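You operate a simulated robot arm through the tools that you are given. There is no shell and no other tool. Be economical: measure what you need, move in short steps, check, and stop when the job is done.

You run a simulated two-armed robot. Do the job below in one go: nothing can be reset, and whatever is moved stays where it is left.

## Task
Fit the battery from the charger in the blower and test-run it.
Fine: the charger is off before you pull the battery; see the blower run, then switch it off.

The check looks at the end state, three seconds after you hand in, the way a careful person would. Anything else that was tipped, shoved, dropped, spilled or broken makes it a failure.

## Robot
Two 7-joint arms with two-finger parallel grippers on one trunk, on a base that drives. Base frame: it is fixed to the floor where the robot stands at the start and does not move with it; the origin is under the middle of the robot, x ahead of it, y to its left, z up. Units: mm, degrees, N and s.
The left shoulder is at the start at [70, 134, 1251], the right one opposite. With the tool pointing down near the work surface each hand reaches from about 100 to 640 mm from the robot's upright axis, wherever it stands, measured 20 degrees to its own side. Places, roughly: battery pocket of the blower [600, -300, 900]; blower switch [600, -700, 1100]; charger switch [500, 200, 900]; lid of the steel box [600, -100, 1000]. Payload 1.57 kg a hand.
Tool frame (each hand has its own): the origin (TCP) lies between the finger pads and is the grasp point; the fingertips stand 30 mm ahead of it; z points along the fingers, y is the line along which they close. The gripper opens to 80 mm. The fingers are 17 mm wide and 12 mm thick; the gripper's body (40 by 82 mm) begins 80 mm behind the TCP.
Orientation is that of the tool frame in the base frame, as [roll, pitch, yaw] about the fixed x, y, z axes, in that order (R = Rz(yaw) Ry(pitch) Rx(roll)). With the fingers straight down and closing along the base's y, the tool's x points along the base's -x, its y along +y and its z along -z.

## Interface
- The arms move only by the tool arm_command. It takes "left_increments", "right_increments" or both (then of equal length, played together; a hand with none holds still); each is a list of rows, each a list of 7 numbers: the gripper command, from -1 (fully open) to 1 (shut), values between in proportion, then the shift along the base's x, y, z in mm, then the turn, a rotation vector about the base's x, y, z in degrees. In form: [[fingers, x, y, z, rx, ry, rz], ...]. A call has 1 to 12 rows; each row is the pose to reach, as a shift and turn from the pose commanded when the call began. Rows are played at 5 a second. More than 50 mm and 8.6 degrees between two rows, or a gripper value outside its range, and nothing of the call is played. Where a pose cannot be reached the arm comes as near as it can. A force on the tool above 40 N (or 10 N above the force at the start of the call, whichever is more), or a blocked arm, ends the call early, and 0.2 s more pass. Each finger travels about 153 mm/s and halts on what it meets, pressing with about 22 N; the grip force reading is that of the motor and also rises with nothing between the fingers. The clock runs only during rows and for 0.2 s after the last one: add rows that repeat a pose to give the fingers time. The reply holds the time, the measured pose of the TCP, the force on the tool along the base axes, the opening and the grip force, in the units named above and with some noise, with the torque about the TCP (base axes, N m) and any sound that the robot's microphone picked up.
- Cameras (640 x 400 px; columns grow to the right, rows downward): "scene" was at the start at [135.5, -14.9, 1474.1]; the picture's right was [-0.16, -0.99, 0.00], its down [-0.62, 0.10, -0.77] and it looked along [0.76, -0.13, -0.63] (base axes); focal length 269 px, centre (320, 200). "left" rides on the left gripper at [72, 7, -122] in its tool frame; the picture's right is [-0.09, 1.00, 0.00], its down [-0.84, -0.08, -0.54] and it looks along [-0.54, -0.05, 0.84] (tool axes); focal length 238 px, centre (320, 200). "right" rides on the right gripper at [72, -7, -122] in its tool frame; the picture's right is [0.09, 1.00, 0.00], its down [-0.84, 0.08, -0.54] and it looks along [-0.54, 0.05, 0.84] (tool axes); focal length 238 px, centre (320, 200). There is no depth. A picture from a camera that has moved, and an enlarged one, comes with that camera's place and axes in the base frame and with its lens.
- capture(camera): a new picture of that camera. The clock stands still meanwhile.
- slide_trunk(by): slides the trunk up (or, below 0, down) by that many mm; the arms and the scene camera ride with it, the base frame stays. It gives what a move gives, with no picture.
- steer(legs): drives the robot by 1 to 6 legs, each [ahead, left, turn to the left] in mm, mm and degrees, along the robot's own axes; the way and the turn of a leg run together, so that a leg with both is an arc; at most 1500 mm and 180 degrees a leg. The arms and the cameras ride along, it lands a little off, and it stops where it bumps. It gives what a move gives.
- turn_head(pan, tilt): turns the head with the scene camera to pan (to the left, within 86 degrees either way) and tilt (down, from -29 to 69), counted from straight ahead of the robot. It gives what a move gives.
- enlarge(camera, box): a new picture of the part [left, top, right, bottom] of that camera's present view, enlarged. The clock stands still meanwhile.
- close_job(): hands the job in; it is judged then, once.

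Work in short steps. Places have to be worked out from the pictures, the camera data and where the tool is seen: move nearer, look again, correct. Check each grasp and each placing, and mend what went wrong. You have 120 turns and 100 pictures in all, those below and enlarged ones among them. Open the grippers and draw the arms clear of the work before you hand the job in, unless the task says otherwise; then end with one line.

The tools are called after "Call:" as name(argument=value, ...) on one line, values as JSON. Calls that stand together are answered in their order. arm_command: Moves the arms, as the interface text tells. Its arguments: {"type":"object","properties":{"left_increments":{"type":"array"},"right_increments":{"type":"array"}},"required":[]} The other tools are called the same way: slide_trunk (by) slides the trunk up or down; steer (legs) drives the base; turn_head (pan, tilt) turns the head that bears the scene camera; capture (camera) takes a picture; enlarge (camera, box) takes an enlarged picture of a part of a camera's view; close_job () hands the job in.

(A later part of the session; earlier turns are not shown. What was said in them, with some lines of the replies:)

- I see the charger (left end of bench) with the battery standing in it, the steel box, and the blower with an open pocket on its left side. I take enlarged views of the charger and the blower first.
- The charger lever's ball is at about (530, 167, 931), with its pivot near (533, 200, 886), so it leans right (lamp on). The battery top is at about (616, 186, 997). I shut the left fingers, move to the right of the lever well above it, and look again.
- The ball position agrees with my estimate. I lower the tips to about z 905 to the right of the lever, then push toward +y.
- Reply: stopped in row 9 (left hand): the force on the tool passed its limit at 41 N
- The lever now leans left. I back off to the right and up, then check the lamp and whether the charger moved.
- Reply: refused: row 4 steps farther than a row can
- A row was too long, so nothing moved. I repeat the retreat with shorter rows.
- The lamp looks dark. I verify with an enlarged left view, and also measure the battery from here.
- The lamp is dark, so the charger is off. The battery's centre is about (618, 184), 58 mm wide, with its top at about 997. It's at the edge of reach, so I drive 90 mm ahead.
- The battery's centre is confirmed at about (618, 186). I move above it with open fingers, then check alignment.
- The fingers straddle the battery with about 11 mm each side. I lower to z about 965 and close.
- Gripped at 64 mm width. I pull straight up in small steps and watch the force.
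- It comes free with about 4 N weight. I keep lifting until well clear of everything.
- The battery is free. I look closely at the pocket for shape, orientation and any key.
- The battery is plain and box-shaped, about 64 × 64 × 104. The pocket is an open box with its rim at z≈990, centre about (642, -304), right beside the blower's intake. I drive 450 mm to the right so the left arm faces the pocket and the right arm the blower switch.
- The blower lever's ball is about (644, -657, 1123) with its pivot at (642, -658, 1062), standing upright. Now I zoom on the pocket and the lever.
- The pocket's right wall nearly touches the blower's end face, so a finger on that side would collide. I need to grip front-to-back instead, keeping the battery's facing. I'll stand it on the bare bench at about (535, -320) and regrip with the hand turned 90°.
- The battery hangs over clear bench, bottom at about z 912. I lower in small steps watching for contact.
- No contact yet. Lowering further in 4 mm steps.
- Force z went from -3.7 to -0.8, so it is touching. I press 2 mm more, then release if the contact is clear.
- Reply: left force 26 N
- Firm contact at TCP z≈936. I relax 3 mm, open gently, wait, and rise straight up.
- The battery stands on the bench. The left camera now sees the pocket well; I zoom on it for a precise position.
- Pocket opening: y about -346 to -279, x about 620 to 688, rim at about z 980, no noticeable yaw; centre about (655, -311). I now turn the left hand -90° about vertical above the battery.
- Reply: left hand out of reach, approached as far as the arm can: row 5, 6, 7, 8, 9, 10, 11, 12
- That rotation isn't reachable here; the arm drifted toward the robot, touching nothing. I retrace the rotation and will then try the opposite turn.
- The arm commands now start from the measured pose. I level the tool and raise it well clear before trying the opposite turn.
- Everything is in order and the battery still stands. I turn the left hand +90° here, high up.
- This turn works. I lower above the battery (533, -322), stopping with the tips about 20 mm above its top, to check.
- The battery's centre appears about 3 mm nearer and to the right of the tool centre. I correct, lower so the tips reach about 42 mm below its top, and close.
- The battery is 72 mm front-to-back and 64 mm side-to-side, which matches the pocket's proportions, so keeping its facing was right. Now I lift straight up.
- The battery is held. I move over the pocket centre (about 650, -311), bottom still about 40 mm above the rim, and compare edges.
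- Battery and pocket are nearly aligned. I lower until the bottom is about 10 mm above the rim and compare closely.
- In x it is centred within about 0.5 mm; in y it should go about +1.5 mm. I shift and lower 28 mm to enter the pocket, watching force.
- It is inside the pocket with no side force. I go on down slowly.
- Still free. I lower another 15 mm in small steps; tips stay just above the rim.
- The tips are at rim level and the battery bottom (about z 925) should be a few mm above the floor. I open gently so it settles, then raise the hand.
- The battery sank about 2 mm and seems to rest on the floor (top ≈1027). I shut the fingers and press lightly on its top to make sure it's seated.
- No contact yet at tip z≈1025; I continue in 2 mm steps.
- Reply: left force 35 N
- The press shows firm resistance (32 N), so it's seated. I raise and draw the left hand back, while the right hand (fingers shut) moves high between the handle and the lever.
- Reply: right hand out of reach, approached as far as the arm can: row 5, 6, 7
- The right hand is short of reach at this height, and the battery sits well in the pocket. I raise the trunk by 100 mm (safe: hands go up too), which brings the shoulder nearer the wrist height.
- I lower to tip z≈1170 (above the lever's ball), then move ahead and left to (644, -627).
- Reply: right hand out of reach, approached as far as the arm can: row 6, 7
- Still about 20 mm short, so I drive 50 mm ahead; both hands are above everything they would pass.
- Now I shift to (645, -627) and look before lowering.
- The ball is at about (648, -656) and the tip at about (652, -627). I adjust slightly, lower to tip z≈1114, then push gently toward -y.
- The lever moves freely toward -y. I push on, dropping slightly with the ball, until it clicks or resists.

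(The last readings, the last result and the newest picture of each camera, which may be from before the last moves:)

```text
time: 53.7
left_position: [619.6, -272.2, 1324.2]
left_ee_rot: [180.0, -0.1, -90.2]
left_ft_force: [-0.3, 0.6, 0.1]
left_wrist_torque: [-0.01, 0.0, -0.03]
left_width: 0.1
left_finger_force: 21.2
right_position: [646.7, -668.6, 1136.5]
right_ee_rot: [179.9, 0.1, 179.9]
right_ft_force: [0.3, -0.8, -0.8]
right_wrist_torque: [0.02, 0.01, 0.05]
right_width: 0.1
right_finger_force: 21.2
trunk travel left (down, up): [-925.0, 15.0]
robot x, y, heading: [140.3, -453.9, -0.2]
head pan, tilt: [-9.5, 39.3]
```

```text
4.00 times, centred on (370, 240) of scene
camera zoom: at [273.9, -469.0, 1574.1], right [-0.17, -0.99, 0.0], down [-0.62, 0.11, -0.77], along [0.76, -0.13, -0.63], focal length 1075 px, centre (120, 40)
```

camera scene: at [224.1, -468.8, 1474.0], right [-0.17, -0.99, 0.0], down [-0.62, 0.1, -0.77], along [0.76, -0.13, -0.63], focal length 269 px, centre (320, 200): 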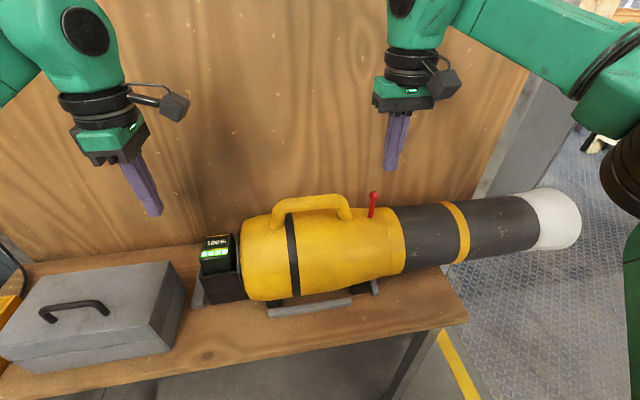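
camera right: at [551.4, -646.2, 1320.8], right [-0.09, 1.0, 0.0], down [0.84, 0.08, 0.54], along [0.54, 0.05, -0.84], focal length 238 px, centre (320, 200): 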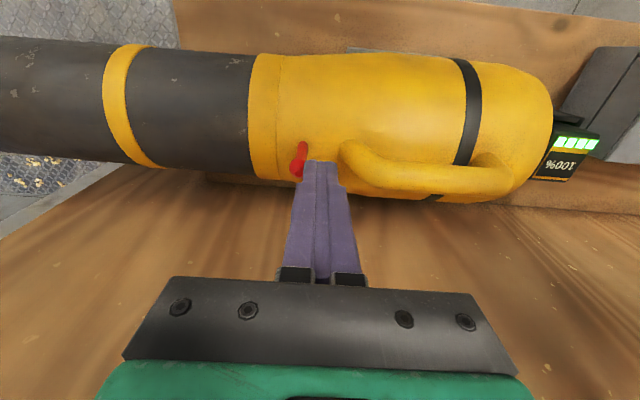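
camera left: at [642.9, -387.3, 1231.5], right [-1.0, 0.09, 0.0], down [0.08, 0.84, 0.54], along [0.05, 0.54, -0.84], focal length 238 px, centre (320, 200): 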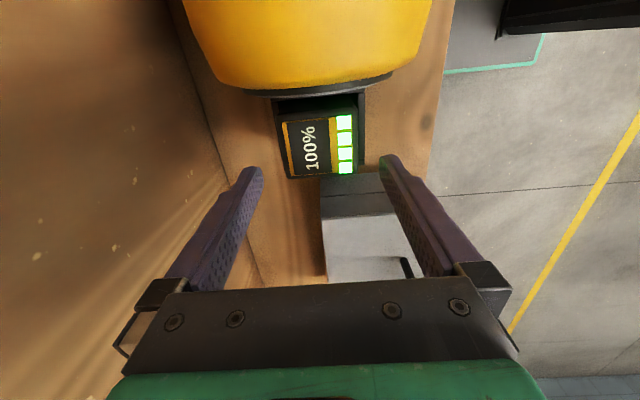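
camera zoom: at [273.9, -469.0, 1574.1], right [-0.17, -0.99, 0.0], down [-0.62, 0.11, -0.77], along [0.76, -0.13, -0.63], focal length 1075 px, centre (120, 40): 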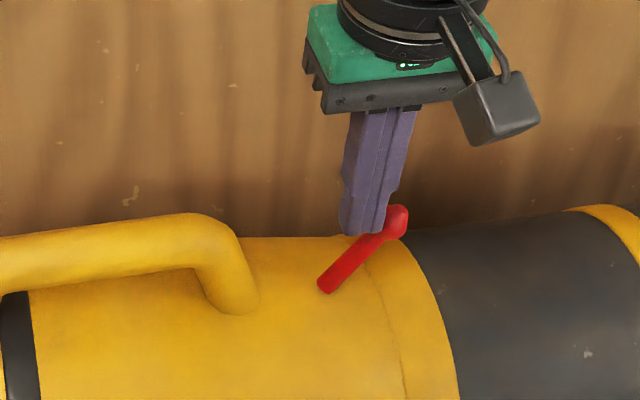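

The lever is well tilted, but no sound was reported. I push a little further to its end and look at the whole scene.

Call:
arm_command(right_increments=[[1, 0, -4, -2, 0, 0, 0], [1, 0, -8, -4, 0, 0, 0], [1, 0, -12, -5, 0, 0, 0], [1, 0, -12, -5, 0, 0, 0]])

Call:
capture(camera="scene")

```text
time: 54.7
left_position: [618.5, -272.5, 1325.8]
left_ee_rot: [-179.9, -0.2, -90.2]
left_ft_force: [-0.2, -1.2, 0.4]
left_wrist_torque: [0.01, 0.02, -0.01]
left_width: 0.1
left_finger_force: 21.0
right_position: [645.9, -679.6, 1132.5]
right_ee_rot: [179.9, 0.2, 179.8]
right_ft_force: [-1.1, 4.1, 5.3]
right_wrist_torque: [0.1, -0.01, 0.0]
right_width: 0.0
right_finger_force: 21.0
trunk travel left (down, up): [-925.0, 15.0]
robot x, y, heading: [135.7, -452.8, -0.4]
head pan, tilt: [-9.5, 39.3]
```

```text
27 pictures are left
camera scene: at [272.9, -467.4, 1574.2], right [-0.17, -0.99, 0.0], down [-0.62, 0.1, -0.77], along [0.76, -0.13, -0.63], focal length 269 px, centre (320, 200)
```

scene: 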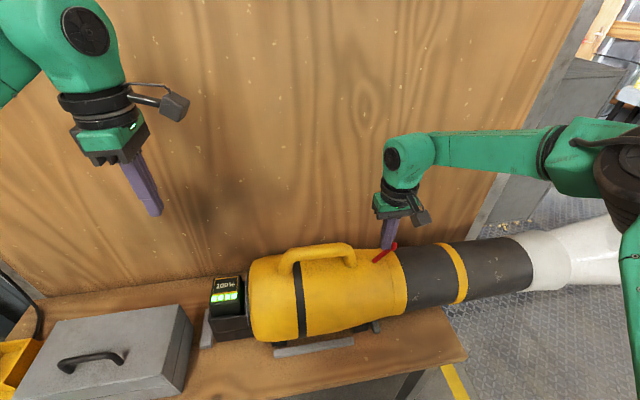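

The white sleeve at the nozzle now stretches far out, which suggests the blower is running. I turn the head right to confirm.

Call:
turn_head(pan=-35, tilt=38)

Call:
capture(camera="scene")

```text
time: 55.6
left_position: [618.2, -272.3, 1324.3]
left_ee_rot: [179.9, -0.2, -90.2]
left_ft_force: [-0.3, 0.7, -0.5]
left_wrist_torque: [0.0, -0.06, 0.05]
left_width: 0.1
left_finger_force: 21.3
right_position: [647.0, -679.8, 1132.6]
right_ee_rot: [-180.0, 0.1, 180.0]
right_ft_force: [0.3, 6.1, 1.2]
right_wrist_torque: [0.1, -0.04, 0.02]
right_width: 0.0
right_finger_force: 20.8
trunk travel left (down, up): [-925.0, 15.0]
robot x, y, heading: [138.9, -453.1, -0.3]
head pan, tilt: [-35.0, 38.0]
```

```text
26 pictures are left
camera scene: at [259.8, -502.0, 1576.1], right [-0.57, -0.82, 0.0], down [-0.5, 0.35, -0.79], along [0.65, -0.45, -0.61], focal length 269 px, centre (320, 200)
```

scene: 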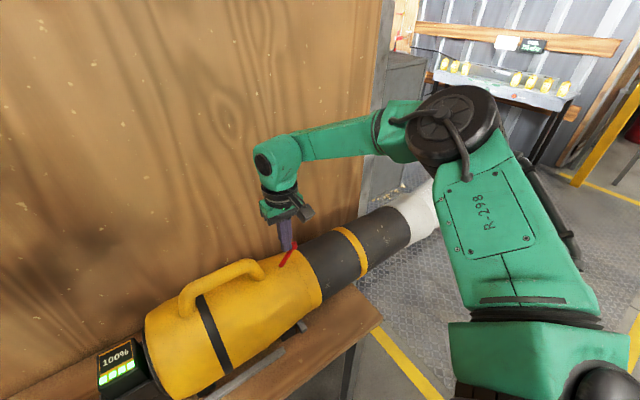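

The arm blocks the nozzle from here; I turn the head back and take one more look at the sleeve while it runs.

Call:
turn_head(pan=-16, tilt=38)

Call:
capture(camera="scene")

Call:
capture(camera="right")

```text
time: 56.5
left_position: [619.1, -271.7, 1324.7]
left_ee_rot: [179.9, -0.2, -90.1]
left_ft_force: [0.5, 0.1, 0.0]
left_wrist_torque: [-0.01, 0.01, -0.01]
left_width: 0.1
left_finger_force: 21.0
right_position: [646.7, -679.1, 1133.1]
right_ee_rot: [179.9, 0.2, 179.9]
right_ft_force: [0.7, 5.0, -0.4]
right_wrist_torque: [0.2, 0.04, 0.01]
right_width: 0.0
right_finger_force: 21.2
trunk travel left (down, up): [-925.0, 15.0]
robot x, y, heading: [138.5, -455.7, 0.2]
head pan, tilt: [-16.0, 38.0]
```

```text
25 pictures are left
camera scene: at [272.4, -476.5, 1576.0], right [-0.28, -0.96, 0.0], down [-0.59, 0.17, -0.79], along [0.76, -0.22, -0.62], focal length 269 px, centre (320, 200)
```

scene: 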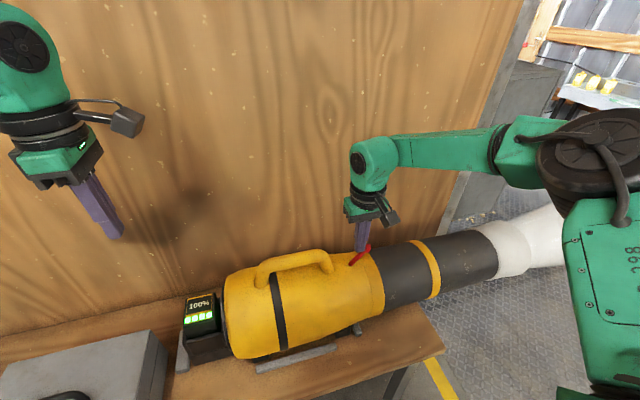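

```text
24 pictures are left
camera right: at [576.3, -686.5, 1253.3], right [-0.09, 1.0, 0.0], down [0.84, 0.08, 0.54], along [0.54, 0.05, -0.84], focal length 238 px, centre (320, 200)
```

right: 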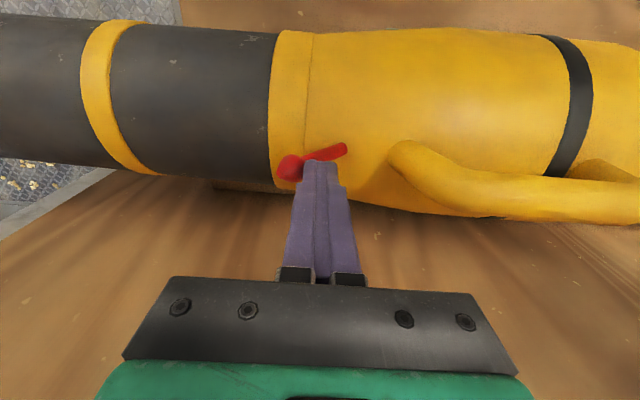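

The sleeve is inflated and stands out straight: the blower runs. Now I lift over the ball to its far (-y) side and lower there.

Call:
arm_command(right_increments=[[1, 0, 5, 10, 0, 0, 0], [1, 0, 5, 50, 0, 0, 0], [1, 0, -20, 55, 0, 0, 0], [1, 0, -54, 55, 0, 0, 0], [1, 0, -57, 20, 0, 0, 0], [1, 0, -57, -5, 0, 0, 0], [1, 0, -57, -5, 0, 0, 0]])

Call:
capture(camera="right")

```text
time: 58.1
left_position: [619.0, -274.7, 1326.0]
left_ee_rot: [-179.9, 0.0, -90.2]
left_ft_force: [0.5, -0.1, -0.5]
left_wrist_torque: [0.02, -0.01, 0.0]
left_width: 0.0
left_finger_force: 21.2
right_position: [644.3, -739.6, 1126.7]
right_ee_rot: [179.8, 0.2, 179.8]
right_ft_force: [0.5, 0.5, -0.2]
right_wrist_torque: [-0.02, 0.01, 0.0]
right_width: 0.0
right_finger_force: 21.2
trunk travel left (down, up): [-925.0, 15.0]
robot x, y, heading: [138.2, -452.7, -0.0]
head pan, tilt: [-16.0, 38.0]
```

```text
23 pictures are left
camera right: at [573.2, -746.4, 1248.2], right [-0.09, 1.0, 0.0], down [0.84, 0.08, 0.54], along [0.54, 0.05, -0.84], focal length 238 px, centre (320, 200)
```

right: 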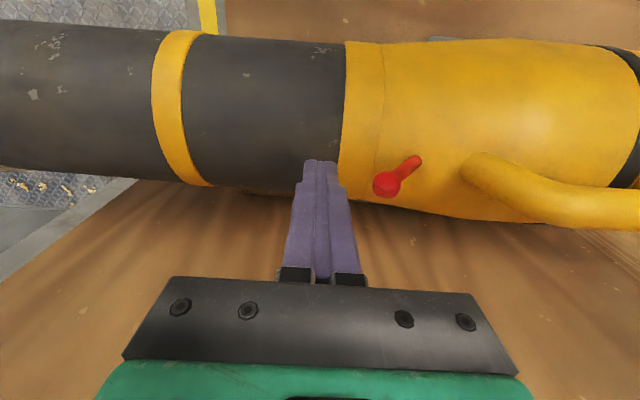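

The finger is on the far side of the ball (ball at about y -696). I push it back toward +y.

Call:
arm_command(right_increments=[[1, 0, 12, 0, 0, 0, 0], [1, 0, 22, 0, 0, 0, 0], [1, 0, 30, 0, 0, 0, 0], [1, 0, 38, 2, 0, 0, 0], [1, 0, 46, 4, 0, 0, 0], [1, 0, 52, 6, 0, 0, 0], [1, 0, 57, 8, 0, 0, 0], [1, 0, 57, 8, 0, 0, 0]])

Call:
capture(camera="scene")

Call:
capture(camera="right")

```text
time: 59.9
left_position: [618.8, -273.5, 1326.0]
left_ee_rot: [-179.8, -0.1, -90.3]
left_ft_force: [-0.1, -1.3, -0.5]
left_wrist_torque: [-0.01, -0.01, 0.0]
left_width: 0.0
left_finger_force: 21.4
right_position: [645.5, -682.9, 1134.6]
right_ee_rot: [180.0, 0.1, 179.9]
right_ft_force: [0.4, 0.0, 0.0]
right_wrist_torque: [-0.03, 0.04, -0.02]
right_width: 0.0
right_finger_force: 21.7
trunk travel left (down, up): [-925.0, 15.0]
robot x, y, heading: [140.7, -453.7, -0.2]
head pan, tilt: [-16.0, 38.0]
```

```text
22 pictures are left
camera scene: at [272.4, -478.8, 1576.0], right [-0.28, -0.96, 0.0], down [-0.59, 0.17, -0.79], along [0.76, -0.22, -0.62], focal length 269 px, centre (320, 200)
```

scene: 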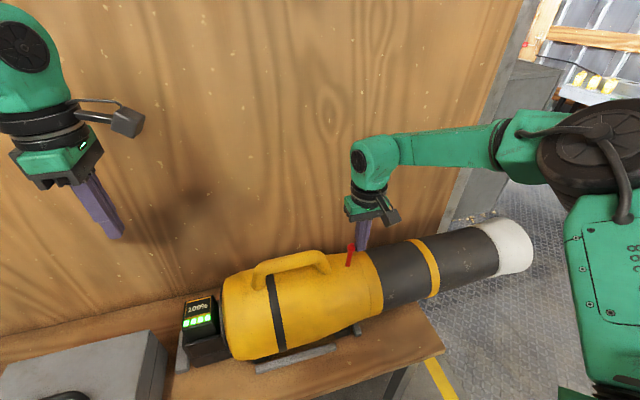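

```text
21 pictures are left
camera right: at [574.9, -688.5, 1257.0], right [-0.09, 1.0, 0.0], down [0.84, 0.08, 0.54], along [0.54, 0.05, -0.84], focal length 238 px, centre (320, 200)
```

right: 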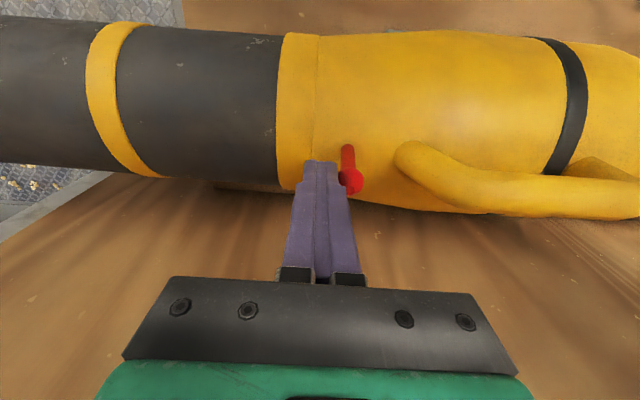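

The sleeve has collapsed: the blower is off. I push a last few mm so the lever is fully home, then back off and raise.

Call:
arm_command(right_increments=[[1, 0, 3, 0, 0, 0, 0], [1, 0, 5, 0, 0, 0, 0], [1, 0, 5, 0, 0, 0, 0], [1, 0, -10, 0, 0, 0, 0], [1, 0, -20, 0, 0, 0, 0], [1, 0, -20, 45, 0, 0, 0], [1, 0, -20, 90, 0, 0, 0], [1, -20, -20, 120, 0, 0, 0], [1, -60, -20, 140, 0, 0, 0], [-1, -100, -20, 150, 0, 0, 0], [-1, -140, -20, 155, 0, 0, 0], [-1, -140, -20, 155, 0, 0, 0]], left_increments=[[1, 0, 0, 0, 0, 0, 0], [1, 0, 0, 0, 0, 0, 0], [1, 0, 0, 0, 0, 0, 0], [-1, -20, 0, 0, 0, 0, 0], [-1, -40, 0, 0, 0, 0, 0], [-1, -60, 0, 0, 0, 0, 0], [-1, -80, 0, 0, 0, 0, 0], [-1, -100, 0, 0, 0, 0, 0], [-1, -120, 0, 0, 0, 0, 0], [-1, -140, 0, 0, 0, 0, 0], [-1, -140, 0, 0, 0, 0, 0], [-1, -140, 0, 0, 0, 0, 0]])

Call:
capture(camera="scene")

```text
time: 62.5
left_position: [480.0, -273.9, 1326.6]
left_ee_rot: [180.0, -0.2, -90.2]
left_ft_force: [0.0, 0.5, 0.1]
left_wrist_torque: [0.04, -0.01, -0.01]
left_width: 80.3
left_finger_force: 0.0
right_position: [503.8, -702.6, 1285.8]
right_ee_rot: [179.9, 0.1, 179.9]
right_ft_force: [-0.1, -0.6, 0.6]
right_wrist_torque: [-0.01, -0.01, 0.0]
right_width: 80.1
right_finger_force: 0.0
trunk travel left (down, up): [-925.0, 15.0]
robot x, y, heading: [138.0, -453.3, 0.2]
head pan, tilt: [-16.0, 38.0]
```

```text
20 pictures are left
camera scene: at [273.2, -479.1, 1575.9], right [-0.28, -0.96, 0.0], down [-0.59, 0.17, -0.79], along [0.76, -0.22, -0.62], focal length 269 px, centre (320, 200)
```

scene: 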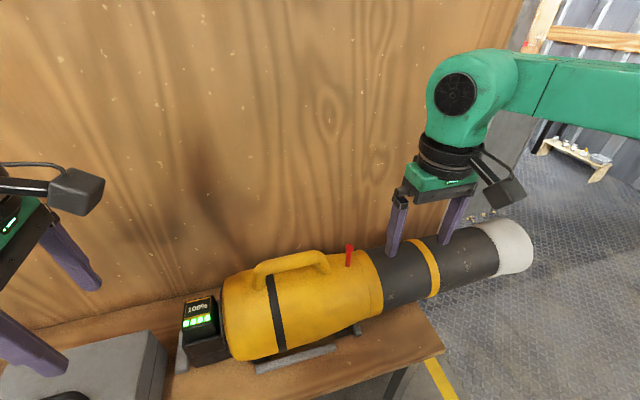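

The blower is off and the lever upright. Before handing in, I check the lever, battery, box and charger once more.

Call:
enlarge(camera="scene", box=[170, 230, 400, 370])

Call:
turn_head(pan=35, tilt=38)

Call:
capture(camera="scene")

```text
2.78 times, centred on (285, 300) of scene
camera zoom: at [273.2, -479.1, 1575.9], right [-0.28, -0.96, 0.0], down [-0.59, 0.17, -0.79], along [0.76, -0.22, -0.62], focal length 748 px, centre (417, -78)
```

zoom: 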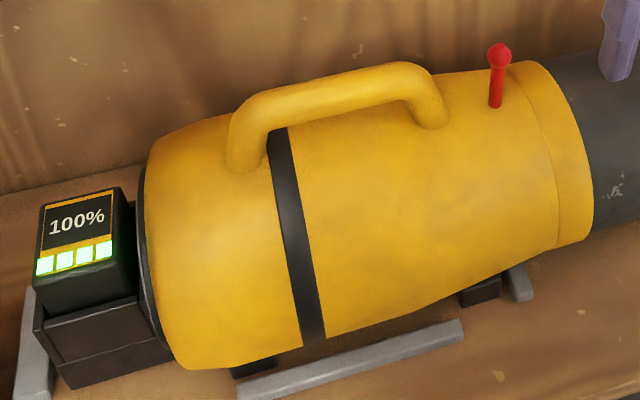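

```text
time: 63.6
left_position: [478.3, -273.3, 1326.7]
left_ee_rot: [-179.9, -0.1, -90.2]
left_ft_force: [-0.2, -0.2, 0.3]
left_wrist_torque: [-0.01, 0.0, -0.02]
left_width: 80.2
left_finger_force: 0.1
right_position: [503.6, -702.0, 1286.0]
right_ee_rot: [179.9, 0.1, 179.8]
right_ft_force: [-1.1, 0.8, 0.2]
right_wrist_torque: [-0.01, 0.02, 0.0]
right_width: 80.3
right_finger_force: 0.0
trunk travel left (down, up): [-925.0, 15.0]
robot x, y, heading: [136.9, -454.5, -0.3]
head pan, tilt: [35.0, 38.0]
```

```text
18 pictures are left
camera scene: at [260.0, -405.8, 1576.0], right [0.57, -0.82, 0.0], down [-0.51, -0.35, -0.79], along [0.65, 0.45, -0.62], focal length 269 px, centre (320, 200)
```

scene: 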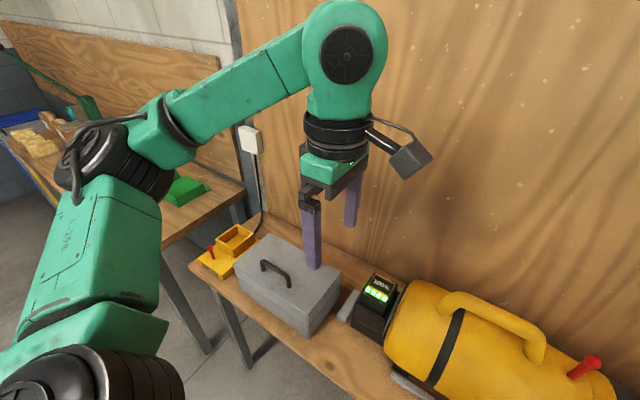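

The battery is seated, both switches are off, everything else is where it was, and both arms are clear with grippers open. I hand in.

Call:
close_job()

```text
The job is handed in.
```

The battery is in the blower, the charger was off before I pulled it, and the blower ran (its nozzle sleeve inflated) and is now switched off.
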